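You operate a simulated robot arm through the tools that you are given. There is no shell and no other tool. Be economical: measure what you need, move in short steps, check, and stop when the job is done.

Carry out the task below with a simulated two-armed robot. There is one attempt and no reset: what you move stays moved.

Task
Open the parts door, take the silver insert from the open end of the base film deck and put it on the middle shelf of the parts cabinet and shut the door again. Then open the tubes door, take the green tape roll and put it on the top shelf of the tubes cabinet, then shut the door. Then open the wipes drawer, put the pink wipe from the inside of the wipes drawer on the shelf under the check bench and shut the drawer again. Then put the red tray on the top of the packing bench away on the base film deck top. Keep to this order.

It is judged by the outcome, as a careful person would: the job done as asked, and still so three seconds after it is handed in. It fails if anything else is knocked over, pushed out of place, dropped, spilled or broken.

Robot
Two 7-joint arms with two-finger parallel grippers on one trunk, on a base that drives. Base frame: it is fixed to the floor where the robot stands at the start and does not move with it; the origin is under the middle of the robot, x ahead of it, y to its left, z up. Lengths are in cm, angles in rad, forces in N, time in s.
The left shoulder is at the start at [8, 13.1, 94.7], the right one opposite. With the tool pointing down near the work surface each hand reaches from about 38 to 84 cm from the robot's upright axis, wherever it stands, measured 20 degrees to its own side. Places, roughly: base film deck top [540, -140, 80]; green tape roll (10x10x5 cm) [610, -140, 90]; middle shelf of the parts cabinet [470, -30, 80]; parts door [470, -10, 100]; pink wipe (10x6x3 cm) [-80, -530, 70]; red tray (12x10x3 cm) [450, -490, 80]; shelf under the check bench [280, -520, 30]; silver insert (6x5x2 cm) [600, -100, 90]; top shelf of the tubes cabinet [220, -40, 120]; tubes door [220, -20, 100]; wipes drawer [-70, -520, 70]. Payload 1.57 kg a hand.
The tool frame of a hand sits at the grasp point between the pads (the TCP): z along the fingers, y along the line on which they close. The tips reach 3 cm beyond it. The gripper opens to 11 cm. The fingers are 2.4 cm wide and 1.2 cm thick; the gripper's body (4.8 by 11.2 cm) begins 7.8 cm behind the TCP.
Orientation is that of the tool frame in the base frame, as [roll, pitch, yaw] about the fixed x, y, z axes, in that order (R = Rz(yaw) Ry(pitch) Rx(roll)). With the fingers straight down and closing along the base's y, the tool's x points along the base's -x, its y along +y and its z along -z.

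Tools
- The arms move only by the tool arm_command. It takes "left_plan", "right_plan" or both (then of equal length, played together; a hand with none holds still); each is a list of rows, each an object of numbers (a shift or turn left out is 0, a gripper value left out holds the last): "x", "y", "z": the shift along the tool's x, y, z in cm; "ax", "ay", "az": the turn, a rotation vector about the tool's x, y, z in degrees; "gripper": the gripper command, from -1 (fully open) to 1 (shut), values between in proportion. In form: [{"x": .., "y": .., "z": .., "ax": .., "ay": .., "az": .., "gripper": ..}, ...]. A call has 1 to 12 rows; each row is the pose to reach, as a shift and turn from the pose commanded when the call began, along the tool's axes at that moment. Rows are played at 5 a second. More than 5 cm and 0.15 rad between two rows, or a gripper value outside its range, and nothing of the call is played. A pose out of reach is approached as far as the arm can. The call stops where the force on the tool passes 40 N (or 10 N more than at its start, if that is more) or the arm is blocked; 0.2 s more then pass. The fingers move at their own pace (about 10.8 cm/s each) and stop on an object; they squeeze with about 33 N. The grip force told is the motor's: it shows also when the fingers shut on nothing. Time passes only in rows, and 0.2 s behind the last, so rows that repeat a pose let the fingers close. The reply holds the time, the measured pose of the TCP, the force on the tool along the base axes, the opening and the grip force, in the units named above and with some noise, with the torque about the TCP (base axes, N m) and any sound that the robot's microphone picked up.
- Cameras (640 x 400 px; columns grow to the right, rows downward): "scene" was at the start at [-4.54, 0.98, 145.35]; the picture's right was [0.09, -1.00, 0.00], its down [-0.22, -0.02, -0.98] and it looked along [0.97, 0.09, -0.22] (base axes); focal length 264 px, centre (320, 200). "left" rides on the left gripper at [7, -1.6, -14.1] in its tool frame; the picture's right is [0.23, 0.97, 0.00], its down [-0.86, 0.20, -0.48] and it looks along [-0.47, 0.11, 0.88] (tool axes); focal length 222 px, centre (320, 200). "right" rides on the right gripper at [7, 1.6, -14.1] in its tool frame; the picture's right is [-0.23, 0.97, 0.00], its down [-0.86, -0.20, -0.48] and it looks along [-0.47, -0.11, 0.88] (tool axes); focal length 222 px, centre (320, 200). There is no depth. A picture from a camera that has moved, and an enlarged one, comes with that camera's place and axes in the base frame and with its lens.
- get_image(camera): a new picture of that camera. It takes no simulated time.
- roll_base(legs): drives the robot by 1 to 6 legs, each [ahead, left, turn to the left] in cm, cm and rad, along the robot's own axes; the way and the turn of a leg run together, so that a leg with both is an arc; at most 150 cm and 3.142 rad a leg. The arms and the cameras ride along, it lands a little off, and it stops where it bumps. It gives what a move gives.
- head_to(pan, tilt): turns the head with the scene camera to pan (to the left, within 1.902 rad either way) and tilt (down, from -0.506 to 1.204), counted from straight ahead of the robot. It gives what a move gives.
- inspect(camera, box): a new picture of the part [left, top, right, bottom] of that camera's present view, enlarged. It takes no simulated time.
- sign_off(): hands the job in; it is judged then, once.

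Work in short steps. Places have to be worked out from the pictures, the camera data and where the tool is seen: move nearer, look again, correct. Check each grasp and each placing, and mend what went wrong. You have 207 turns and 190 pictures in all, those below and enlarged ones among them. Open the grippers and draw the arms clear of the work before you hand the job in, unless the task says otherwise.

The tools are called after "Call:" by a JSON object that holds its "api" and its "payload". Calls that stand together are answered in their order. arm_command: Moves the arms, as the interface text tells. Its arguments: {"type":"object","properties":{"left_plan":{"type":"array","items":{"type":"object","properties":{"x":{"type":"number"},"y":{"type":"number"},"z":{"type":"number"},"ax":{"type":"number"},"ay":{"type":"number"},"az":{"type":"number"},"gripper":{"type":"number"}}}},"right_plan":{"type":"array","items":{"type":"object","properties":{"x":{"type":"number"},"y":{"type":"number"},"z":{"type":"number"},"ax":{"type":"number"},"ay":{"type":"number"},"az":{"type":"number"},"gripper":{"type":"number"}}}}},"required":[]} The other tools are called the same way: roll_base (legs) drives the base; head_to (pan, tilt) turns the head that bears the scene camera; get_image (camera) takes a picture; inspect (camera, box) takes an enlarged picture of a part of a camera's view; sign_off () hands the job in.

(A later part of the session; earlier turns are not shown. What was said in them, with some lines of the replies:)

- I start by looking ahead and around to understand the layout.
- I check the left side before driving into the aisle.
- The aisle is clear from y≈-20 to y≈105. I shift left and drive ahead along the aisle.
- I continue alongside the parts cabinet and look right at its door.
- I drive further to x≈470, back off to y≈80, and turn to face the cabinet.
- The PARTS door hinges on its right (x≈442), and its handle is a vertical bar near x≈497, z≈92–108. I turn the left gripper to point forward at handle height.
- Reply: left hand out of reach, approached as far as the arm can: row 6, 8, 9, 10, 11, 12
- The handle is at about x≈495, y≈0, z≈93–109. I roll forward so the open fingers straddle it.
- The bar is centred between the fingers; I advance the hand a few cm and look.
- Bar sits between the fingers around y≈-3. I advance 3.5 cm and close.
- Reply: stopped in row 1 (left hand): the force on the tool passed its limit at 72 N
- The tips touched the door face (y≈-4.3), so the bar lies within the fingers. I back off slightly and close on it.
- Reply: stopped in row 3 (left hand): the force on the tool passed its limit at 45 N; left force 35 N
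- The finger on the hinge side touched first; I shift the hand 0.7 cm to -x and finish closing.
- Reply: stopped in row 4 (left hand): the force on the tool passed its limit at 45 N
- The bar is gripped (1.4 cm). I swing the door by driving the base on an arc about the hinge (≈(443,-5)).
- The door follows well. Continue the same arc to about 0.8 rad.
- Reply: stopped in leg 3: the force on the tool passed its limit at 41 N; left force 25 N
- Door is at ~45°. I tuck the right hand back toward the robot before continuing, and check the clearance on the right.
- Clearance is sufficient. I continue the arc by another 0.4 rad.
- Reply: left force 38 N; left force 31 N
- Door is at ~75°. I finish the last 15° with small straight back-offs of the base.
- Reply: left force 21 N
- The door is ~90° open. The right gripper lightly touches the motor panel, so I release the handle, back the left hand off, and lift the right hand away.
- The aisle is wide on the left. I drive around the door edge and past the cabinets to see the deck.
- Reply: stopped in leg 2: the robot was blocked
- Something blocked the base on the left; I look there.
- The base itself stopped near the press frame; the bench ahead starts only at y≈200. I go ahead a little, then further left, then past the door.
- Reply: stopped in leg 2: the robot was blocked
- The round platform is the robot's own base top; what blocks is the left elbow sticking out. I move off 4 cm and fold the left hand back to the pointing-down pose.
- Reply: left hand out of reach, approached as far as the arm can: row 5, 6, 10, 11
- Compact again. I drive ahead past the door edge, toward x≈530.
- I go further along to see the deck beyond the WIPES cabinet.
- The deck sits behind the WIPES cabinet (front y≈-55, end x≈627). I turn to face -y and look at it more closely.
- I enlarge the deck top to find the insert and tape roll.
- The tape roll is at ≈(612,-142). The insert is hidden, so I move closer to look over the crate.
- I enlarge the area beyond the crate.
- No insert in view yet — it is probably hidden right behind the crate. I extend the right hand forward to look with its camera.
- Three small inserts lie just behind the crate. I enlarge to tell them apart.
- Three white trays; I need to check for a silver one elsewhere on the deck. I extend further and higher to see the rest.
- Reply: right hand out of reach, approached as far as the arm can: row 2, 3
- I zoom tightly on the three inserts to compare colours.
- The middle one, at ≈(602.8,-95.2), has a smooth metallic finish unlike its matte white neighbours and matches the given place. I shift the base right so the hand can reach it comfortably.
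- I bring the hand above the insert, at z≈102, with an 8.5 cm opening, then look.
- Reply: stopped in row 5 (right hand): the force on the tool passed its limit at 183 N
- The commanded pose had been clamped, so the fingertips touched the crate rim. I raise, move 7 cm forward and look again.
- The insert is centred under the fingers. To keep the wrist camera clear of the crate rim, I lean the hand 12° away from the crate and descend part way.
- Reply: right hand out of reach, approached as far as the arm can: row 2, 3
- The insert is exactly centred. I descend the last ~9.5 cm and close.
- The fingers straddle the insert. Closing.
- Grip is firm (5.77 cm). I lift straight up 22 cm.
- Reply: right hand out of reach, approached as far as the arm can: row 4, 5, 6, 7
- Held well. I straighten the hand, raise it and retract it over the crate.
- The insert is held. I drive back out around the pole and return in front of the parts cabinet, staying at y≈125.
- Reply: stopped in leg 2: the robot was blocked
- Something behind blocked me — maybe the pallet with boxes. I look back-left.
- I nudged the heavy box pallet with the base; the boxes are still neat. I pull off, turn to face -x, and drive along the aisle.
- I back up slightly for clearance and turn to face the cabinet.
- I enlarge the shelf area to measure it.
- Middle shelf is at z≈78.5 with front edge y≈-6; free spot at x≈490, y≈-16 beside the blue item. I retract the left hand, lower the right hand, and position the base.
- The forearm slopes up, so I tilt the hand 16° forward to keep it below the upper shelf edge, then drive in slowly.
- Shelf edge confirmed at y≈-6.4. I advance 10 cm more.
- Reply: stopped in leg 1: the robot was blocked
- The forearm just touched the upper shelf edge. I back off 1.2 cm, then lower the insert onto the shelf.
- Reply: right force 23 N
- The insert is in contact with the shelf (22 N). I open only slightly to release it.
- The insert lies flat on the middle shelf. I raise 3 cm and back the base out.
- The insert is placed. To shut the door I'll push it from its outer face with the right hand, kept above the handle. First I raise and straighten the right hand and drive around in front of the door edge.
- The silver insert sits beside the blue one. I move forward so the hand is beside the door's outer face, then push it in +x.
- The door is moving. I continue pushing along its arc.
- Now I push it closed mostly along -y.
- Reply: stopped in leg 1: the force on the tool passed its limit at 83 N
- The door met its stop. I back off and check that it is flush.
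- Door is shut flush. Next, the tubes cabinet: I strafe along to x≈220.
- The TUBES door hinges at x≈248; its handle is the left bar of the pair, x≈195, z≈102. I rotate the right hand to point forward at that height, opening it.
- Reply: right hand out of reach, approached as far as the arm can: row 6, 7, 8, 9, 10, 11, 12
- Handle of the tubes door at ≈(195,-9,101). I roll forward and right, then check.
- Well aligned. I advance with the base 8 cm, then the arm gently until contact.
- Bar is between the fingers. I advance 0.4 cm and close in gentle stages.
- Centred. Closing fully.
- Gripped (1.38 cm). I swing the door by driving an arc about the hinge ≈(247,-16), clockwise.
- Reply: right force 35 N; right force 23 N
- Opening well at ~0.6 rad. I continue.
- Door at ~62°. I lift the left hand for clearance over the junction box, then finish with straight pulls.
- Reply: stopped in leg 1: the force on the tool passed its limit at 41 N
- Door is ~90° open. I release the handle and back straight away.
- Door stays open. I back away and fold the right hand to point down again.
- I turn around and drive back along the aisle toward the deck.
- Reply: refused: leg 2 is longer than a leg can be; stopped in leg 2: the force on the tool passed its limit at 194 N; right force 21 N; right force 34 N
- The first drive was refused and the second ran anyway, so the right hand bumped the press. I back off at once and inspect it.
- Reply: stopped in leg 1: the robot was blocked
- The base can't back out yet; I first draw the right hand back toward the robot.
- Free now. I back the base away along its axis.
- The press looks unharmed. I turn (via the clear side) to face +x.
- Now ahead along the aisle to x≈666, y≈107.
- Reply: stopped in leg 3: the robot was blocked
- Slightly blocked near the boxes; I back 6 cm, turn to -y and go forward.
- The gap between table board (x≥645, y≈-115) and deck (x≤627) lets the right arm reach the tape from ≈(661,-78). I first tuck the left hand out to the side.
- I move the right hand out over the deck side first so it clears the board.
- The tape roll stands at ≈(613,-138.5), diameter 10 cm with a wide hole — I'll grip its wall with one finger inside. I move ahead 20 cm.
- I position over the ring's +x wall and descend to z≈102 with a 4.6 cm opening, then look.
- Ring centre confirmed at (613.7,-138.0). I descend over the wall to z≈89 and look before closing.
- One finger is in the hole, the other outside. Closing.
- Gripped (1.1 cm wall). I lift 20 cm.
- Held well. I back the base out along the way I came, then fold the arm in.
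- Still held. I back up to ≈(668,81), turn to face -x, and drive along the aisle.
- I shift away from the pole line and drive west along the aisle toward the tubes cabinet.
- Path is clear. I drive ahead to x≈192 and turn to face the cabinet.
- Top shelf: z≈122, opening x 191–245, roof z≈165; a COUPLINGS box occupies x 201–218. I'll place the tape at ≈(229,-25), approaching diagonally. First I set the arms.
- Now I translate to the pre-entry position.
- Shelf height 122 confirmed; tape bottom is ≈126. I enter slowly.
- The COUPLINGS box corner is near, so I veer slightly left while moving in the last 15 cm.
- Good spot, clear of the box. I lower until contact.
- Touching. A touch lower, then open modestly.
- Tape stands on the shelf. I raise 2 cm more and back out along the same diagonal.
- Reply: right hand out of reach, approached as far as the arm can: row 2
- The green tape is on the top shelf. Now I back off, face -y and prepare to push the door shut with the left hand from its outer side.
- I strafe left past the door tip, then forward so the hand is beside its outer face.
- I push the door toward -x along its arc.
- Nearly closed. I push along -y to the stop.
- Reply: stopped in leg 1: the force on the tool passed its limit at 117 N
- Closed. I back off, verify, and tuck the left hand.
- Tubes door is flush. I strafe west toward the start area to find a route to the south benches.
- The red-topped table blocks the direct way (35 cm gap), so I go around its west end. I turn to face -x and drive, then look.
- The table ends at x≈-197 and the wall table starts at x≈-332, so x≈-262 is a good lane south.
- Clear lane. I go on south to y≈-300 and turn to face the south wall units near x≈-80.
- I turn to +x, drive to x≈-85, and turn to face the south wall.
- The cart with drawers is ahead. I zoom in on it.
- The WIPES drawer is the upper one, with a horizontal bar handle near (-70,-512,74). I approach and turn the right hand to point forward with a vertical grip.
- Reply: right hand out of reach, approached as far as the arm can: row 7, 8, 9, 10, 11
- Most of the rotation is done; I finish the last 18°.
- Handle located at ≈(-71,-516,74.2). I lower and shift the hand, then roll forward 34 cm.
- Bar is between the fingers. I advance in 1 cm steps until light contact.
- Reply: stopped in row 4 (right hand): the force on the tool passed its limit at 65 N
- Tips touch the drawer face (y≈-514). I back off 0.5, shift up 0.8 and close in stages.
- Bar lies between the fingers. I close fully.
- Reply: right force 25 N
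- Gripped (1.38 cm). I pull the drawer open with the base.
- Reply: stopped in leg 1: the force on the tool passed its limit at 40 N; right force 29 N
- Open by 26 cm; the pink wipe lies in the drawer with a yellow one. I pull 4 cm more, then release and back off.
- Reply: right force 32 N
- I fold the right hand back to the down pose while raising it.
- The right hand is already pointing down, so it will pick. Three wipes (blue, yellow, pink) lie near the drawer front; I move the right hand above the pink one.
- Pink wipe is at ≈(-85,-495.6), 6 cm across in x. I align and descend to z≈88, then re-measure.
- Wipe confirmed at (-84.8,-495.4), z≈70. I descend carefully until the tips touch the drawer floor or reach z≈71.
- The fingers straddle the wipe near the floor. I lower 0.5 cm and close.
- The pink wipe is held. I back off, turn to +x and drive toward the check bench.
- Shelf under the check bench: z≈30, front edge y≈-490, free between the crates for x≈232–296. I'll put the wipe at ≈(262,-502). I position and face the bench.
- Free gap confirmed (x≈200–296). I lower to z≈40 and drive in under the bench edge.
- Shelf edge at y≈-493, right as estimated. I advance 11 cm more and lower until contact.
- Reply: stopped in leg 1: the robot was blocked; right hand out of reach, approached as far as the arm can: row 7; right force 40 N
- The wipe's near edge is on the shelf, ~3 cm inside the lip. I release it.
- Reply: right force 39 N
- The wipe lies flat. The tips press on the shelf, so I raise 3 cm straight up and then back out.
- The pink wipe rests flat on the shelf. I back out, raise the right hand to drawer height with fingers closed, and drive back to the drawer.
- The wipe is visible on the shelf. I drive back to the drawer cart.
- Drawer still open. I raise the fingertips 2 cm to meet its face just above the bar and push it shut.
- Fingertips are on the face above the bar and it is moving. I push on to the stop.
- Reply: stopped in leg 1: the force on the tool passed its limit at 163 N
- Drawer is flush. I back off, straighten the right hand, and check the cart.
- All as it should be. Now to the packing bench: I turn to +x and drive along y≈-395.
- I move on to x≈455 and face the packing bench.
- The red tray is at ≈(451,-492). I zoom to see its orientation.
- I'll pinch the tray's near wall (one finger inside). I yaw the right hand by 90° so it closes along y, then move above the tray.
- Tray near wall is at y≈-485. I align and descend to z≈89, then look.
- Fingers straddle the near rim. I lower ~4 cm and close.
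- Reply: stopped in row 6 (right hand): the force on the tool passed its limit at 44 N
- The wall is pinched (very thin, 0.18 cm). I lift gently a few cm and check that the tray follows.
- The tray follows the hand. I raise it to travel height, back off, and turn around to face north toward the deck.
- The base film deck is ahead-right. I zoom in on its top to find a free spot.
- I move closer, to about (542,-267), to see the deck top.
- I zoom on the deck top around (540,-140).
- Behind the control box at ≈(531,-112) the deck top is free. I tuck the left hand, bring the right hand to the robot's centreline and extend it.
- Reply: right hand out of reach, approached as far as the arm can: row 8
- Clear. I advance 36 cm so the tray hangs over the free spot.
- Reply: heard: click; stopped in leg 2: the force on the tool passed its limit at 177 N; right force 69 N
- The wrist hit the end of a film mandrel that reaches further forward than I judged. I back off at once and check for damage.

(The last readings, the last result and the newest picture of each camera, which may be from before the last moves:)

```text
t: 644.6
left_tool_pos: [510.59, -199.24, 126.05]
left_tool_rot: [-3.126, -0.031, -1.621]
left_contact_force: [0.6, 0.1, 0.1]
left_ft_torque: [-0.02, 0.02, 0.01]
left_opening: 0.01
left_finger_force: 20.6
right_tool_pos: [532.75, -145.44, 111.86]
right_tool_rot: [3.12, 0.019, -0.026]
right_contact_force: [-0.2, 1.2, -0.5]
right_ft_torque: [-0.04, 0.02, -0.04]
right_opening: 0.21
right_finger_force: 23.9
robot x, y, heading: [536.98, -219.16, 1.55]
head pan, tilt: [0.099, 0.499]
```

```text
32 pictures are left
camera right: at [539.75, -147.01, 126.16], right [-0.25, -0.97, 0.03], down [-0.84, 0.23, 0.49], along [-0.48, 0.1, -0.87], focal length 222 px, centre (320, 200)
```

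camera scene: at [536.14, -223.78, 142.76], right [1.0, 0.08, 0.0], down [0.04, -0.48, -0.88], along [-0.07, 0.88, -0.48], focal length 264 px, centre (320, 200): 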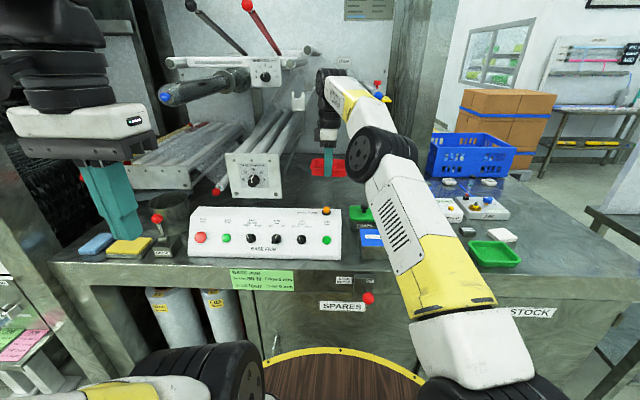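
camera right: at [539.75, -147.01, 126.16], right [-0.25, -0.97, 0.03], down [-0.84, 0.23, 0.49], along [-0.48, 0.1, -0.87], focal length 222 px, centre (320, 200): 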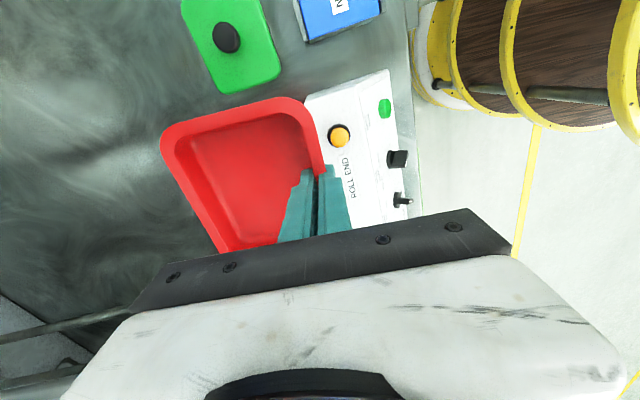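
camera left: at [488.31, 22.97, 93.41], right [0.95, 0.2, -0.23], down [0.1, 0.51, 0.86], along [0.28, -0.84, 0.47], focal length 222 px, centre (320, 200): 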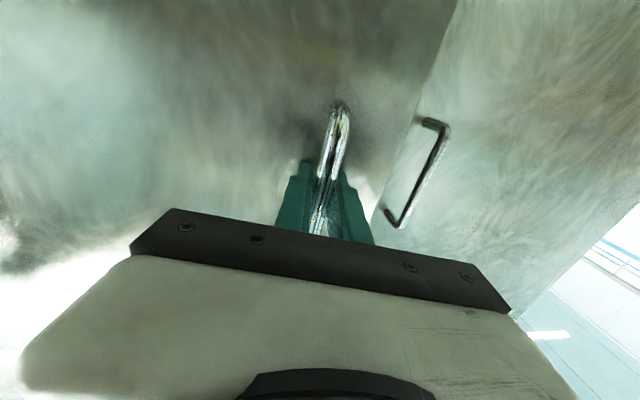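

Tray is still held and nothing else appears displaced. I choose a spot left of the mandrel, ≈(519,-124), lowering the hand a little and going in from there.

Call:
{"api": "arm_command", "payload": {"right_plan": [{"z": 2.5}, {"z": 5}]}}

Call:
{"api": "roll_base", "payload": {"legs": [[0, 14, 0], [11, 0, 0]]}}

Call:
{"api": "get_image", "payload": {"camera": "scene"}}

Call:
{"api": "get_image", "payload": {"camera": "right"}}

```text
t: 645.2
left_tool_pos: [510.45, -199.19, 126.1]
left_tool_rot: [-3.125, -0.034, -1.621]
left_contact_force: [0.4, 0.6, 0.4]
left_ft_torque: [0.0, -0.01, 0.01]
left_opening: 0.01
left_finger_force: 21.8
right_tool_pos: [532.65, -145.66, 107.03]
right_tool_rot: [3.118, 0.019, -0.025]
right_contact_force: [0.8, -0.5, -0.3]
right_ft_torque: [-0.05, -0.02, 0.03]
right_opening: 0.22
right_finger_force: 23.9
robot x, y, heading: [537.16, -219.03, 1.546]
head pan, tilt: [0.099, 0.499]
```

```text
t: 647.3
left_tool_pos: [496.64, -187.87, 126.09]
left_tool_rot: [-3.126, -0.033, -1.619]
left_contact_force: [-0.3, -0.1, -0.9]
left_ft_torque: [-0.01, -0.01, -0.01]
left_opening: 0.0
left_finger_force: 20.8
right_tool_pos: [518.62, -134.29, 106.99]
right_tool_rot: [3.119, 0.02, -0.024]
right_contact_force: [0.7, -1.2, -0.4]
right_ft_torque: [-0.03, 0.01, 0.01]
right_opening: 0.23
right_finger_force: 23.8
robot x, y, heading: [523.33, -208.11, 1.547]
head pan, tilt: [0.099, 0.499]
```

```text
31 pictures are left
camera scene: at [522.35, -212.44, 142.76], right [1.0, 0.08, 0.0], down [0.04, -0.48, -0.88], along [-0.07, 0.88, -0.48], focal length 264 px, centre (320, 200)
```

scene: 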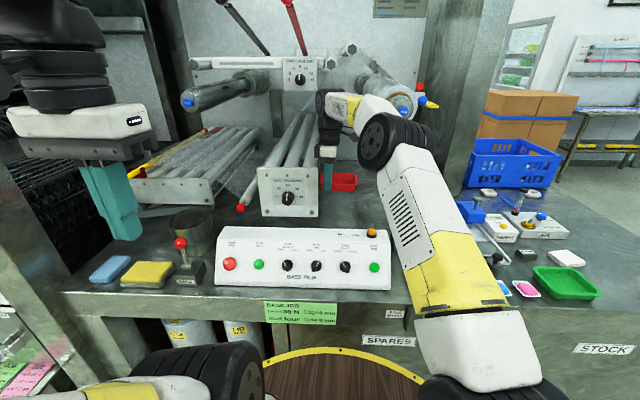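

```text
30 pictures are left
camera right: at [525.77, -135.74, 121.21], right [-0.25, -0.97, 0.03], down [-0.84, 0.23, 0.49], along [-0.48, 0.1, -0.87], focal length 222 px, centre (320, 200)
```

right: 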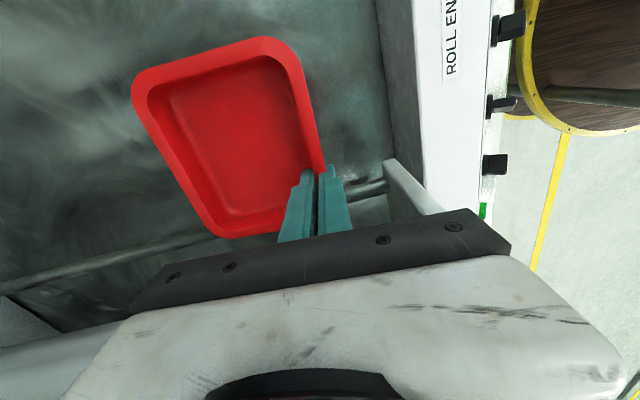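

The tray's left side grazed the tension rollers and slid a little in the grip. The control box back is at y≈-145, so I move right 6 and back 3.5 cm, where the deck is clear, and look.

Call:
{"api": "roll_base", "payload": {"legs": [[-3.5, -6.5, 0]]}}

Call:
{"api": "get_image", "payload": {"camera": "right"}}

Call:
{"api": "inspect", "payload": {"camera": "scene", "box": [230, 120, 430, 290]}}

```text
t: 648.3
left_tool_pos: [503.07, -191.56, 126.18]
left_tool_rot: [-3.126, -0.033, -1.62]
left_contact_force: [0.2, -0.4, -0.3]
left_ft_torque: [0.01, 0.01, -0.01]
left_opening: 0.0
left_finger_force: 21.1
right_tool_pos: [525.16, -137.96, 107.12]
right_tool_rot: [3.118, 0.018, -0.023]
right_contact_force: [0.7, 0.0, -1.3]
right_ft_torque: [-0.07, -0.03, 0.03]
right_opening: 0.23
right_finger_force: 23.4
robot x, y, heading: [529.87, -211.32, 1.552]
head pan, tilt: [0.099, 0.499]
```

```text
29 pictures are left
camera right: at [532.23, -139.34, 121.2], right [-0.25, -0.97, 0.03], down [-0.84, 0.23, 0.49], along [-0.48, 0.1, -0.87], focal length 222 px, centre (320, 200)
```

right: 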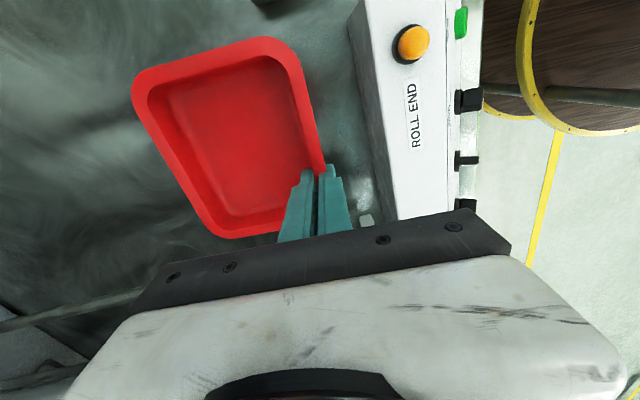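

```text
2.35 times, centred on (330, 205) of scene
camera zoom: at [528.82, -216.04, 142.76], right [1.0, 0.08, 0.0], down [0.04, -0.48, -0.88], along [-0.07, 0.88, -0.48], focal length 621 px, centre (296, 188)
```

zoom: 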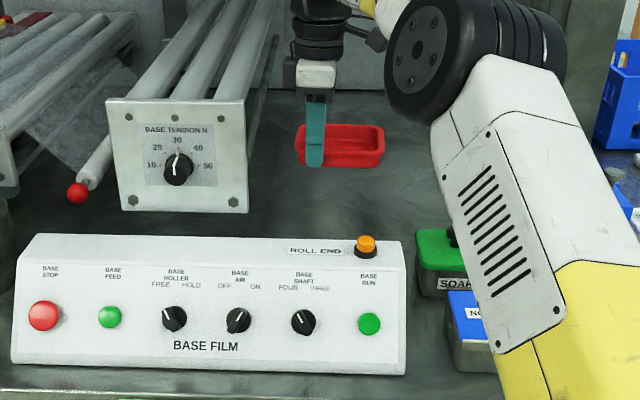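

The spot below is clear. I lower the tray until it touches the deck.

Call:
{"api": "arm_command", "payload": {"right_plan": [{"z": 4.5}, {"z": 9}, {"z": 13}, {"z": 15.5}, {"z": 16.5}, {"z": 17.3}, {"z": 18}]}}

Call:
{"api": "get_image", "payload": {"camera": "right"}}

```text
t: 649.9
left_tool_pos: [503.23, -191.52, 126.03]
left_tool_rot: [-3.126, -0.033, -1.619]
left_contact_force: [0.2, 0.1, -0.3]
left_ft_torque: [0.0, 0.01, -0.03]
left_opening: 0.0
left_finger_force: 21.1
right_tool_pos: [524.83, -138.23, 89.21]
right_tool_rot: [3.118, 0.019, -0.024]
right_contact_force: [0.6, 0.2, -0.5]
right_ft_torque: [-0.03, 0.05, -0.02]
right_opening: 0.22
right_finger_force: 23.3
robot x, y, heading: [529.58, -211.02, 1.549]
head pan, tilt: [0.099, 0.499]
```

```text
27 pictures are left
camera right: at [531.87, -139.75, 103.28], right [-0.25, -0.97, 0.03], down [-0.84, 0.23, 0.49], along [-0.48, 0.1, -0.87], focal length 222 px, centre (320, 200)
```

right: 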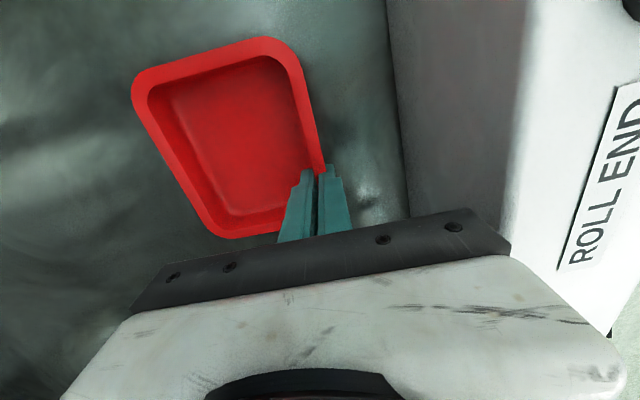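

Not touching yet; I continue in small steps.

Call:
{"api": "arm_command", "payload": {"right_plan": [{"z": 0.5}, {"z": 1}, {"z": 1.5}, {"z": 2}, {"z": 2.5}, {"z": 3}, {"z": 3.5}, {"z": 4}]}}

```text
t: 650.8
left_tool_pos: [503.17, -191.41, 125.96]
left_tool_rot: [-3.127, -0.033, -1.621]
left_contact_force: [-0.5, 0.2, -0.5]
left_ft_torque: [0.04, 0.02, -0.01]
left_opening: 0.02
left_finger_force: 20.5
right_tool_pos: [524.68, -138.08, 88.44]
right_tool_rot: [3.13, 0.022, -0.025]
right_contact_force: [-1.5, 2.0, 4.7]
right_ft_torque: [0.33, 0.01, 0.01]
right_opening: 0.24
right_finger_force: 23.4
robot x, y, heading: [529.64, -211.19, 1.55]
head pan, tilt: [0.099, 0.499]
stopped in row 4 (right hand): the force on the tool passed its limit at 46 N (the readings are from after the stop); the commanded pose is now the measured one
```

The tray has met the deck. I open the fingers slightly and lift clear.

Call:
{"api": "arm_command", "payload": {"right_plan": [{"gripper": 0.8}, {"gripper": 0.6}, {"gripper": 0.5}, {"gripper": 0.5}]}}

Call:
{"api": "arm_command", "payload": {"right_plan": [{"z": -1}, {"z": -2.5}, {"z": -5}, {"z": -8}, {"z": -12}, {"z": -16}]}}

Call:
{"api": "get_image", "payload": {"camera": "right"}}

```text
t: 651.8
left_tool_pos: [503.19, -191.48, 126.13]
left_tool_rot: [-3.127, -0.033, -1.62]
left_contact_force: [0.6, 0.0, -0.5]
left_ft_torque: [-0.02, 0.0, -0.01]
left_opening: 0.0
left_finger_force: 21.5
right_tool_pos: [524.69, -138.24, 88.3]
right_tool_rot: [3.128, 0.023, -0.025]
right_contact_force: [-0.3, -4.9, 20.0]
right_ft_torque: [0.19, -0.19, -0.04]
right_opening: 2.35
right_finger_force: 0.1
robot x, y, heading: [529.57, -211.34, 1.553]
head pan, tilt: [0.099, 0.499]
```

```text
t: 653.1
left_tool_pos: [503.26, -191.49, 126.08]
left_tool_rot: [-3.126, -0.034, -1.62]
left_contact_force: [1.1, 0.3, -0.5]
left_ft_torque: [-0.03, -0.05, -0.01]
left_opening: 0.01
left_finger_force: 21.4
right_tool_pos: [525.22, -137.95, 104.21]
right_tool_rot: [3.125, 0.021, -0.026]
right_contact_force: [0.1, -0.1, -0.1]
right_ft_torque: [-0.04, 0.01, 0.0]
right_opening: 2.76
right_finger_force: 0.1
robot x, y, heading: [529.58, -211.05, 1.545]
head pan, tilt: [0.099, 0.499]
```

```text
26 pictures are left
camera right: at [532.27, -139.45, 118.28], right [-0.25, -0.97, 0.02], down [-0.84, 0.23, 0.49], along [-0.48, 0.11, -0.87], focal length 222 px, centre (320, 200)
```

right: 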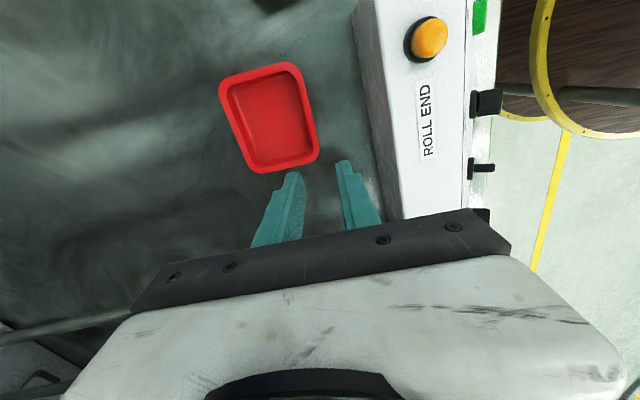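

The tray lies flat on the deck top. I back away, open both grippers, and check the mandrel.

Call:
{"api": "roll_base", "payload": {"legs": [[-55, 0, 0]]}}

Call:
{"api": "arm_command", "payload": {"left_plan": [{"gripper": -1}, {"gripper": -1}, {"gripper": -1}, {"gripper": -1}, {"gripper": -1}, {"gripper": -1}], "right_plan": [{"x": 4, "y": 3, "gripper": -1}, {"x": 8, "y": 6}, {"x": 12, "y": 9}, {"x": 16, "y": 12}, {"x": 20, "y": 14}, {"x": 24, "y": 15}]}}

Call:
{"api": "inspect", "payload": {"camera": "scene", "box": [150, 60, 490, 230]}}

```text
t: 656.3
left_tool_pos: [501.99, -246.62, 126.05]
left_tool_rot: [-3.127, -0.032, -1.615]
left_contact_force: [-0.7, 0.8, 0.1]
left_ft_torque: [0.0, -0.01, -0.01]
left_opening: 0.01
left_finger_force: 21.8
right_tool_pos: [523.71, -192.84, 104.06]
right_tool_rot: [3.126, 0.022, -0.02]
right_contact_force: [0.3, 0.4, 0.1]
right_ft_torque: [0.03, -0.02, 0.02]
right_opening: 2.77
right_finger_force: 0.2
robot x, y, heading: [528.45, -266.32, 1.557]
head pan, tilt: [0.099, 0.499]
```

```text
t: 657.7
left_tool_pos: [502.05, -246.46, 126.11]
left_tool_rot: [-3.126, -0.033, -1.615]
left_contact_force: [-0.1, -0.3, -0.5]
left_ft_torque: [-0.01, -0.01, -0.02]
left_opening: 11.01
left_finger_force: 0.1
right_tool_pos: [547.38, -208.32, 103.81]
right_tool_rot: [3.125, 0.024, -0.019]
right_contact_force: [-0.3, 0.5, -0.7]
right_ft_torque: [0.01, 0.03, -0.02]
right_opening: 10.99
right_finger_force: 0.1
robot x, y, heading: [529.05, -265.8, 1.559]
head pan, tilt: [0.099, 0.499]
```

```text
1.88 times, centred on (320, 145) of scene
camera zoom: at [527.78, -270.96, 142.76], right [1.0, 0.08, 0.0], down [0.04, -0.48, -0.88], along [-0.07, 0.87, -0.48], focal length 497 px, centre (320, 304)
```

zoom: 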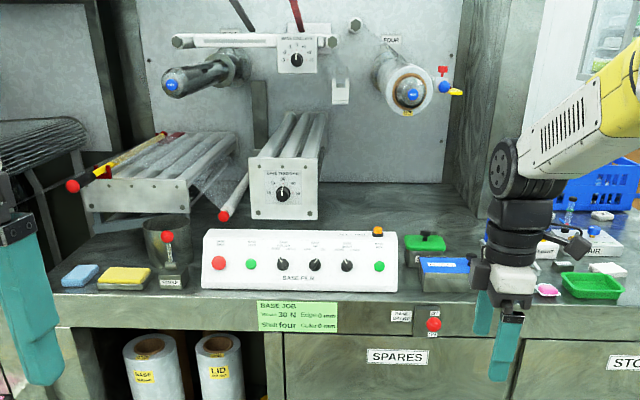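

The roll and deck look unchanged; the tray sits behind the control box as seen from above, both grippers are open and clear. All steps are done, so I hand the job in.

Call:
{"api": "sign_off", "payload": {}}

```text
The job is handed in.
```

I did all four steps in the order you gave and handed the job in. I don't know yet how it was judged, and the arms or base bumped several things on the way.

- **Silver insert:** it lies flat on the middle shelf of the parts cabinet, and the parts door is shut. Three similar inserts lay behind the blue crate. I took the middle one, which looked metallic while the other two were matte white.
- **Green tape roll:** it stands on the top shelf of the tubes cabinet, and the tubes door is shut.
- **Pink wipe:** I took it from inside the wipes drawer, and it lies flat on the shelf under the check bench. The drawer is shut.
- **Red tray:** it lies flat on the base film deck top, just behind the control box. I saw it from the hand camera when I let go. From the head camera the control box hides it.

**Bumps:**
- The right fingertips pressed hard on the rim of the blue crate on the deck.
- The base nudged the pallet of brown boxes.
- The right hand hit the press opposite the cabinets.
- A wrist hit the film mandrel (roll holder) above the deck, and I heard a click.
- The tray grazed the tension rollers and slid slightly in the grip.

In the pictures afterwards I saw nothing moved or damaged. I don't know what the click was.
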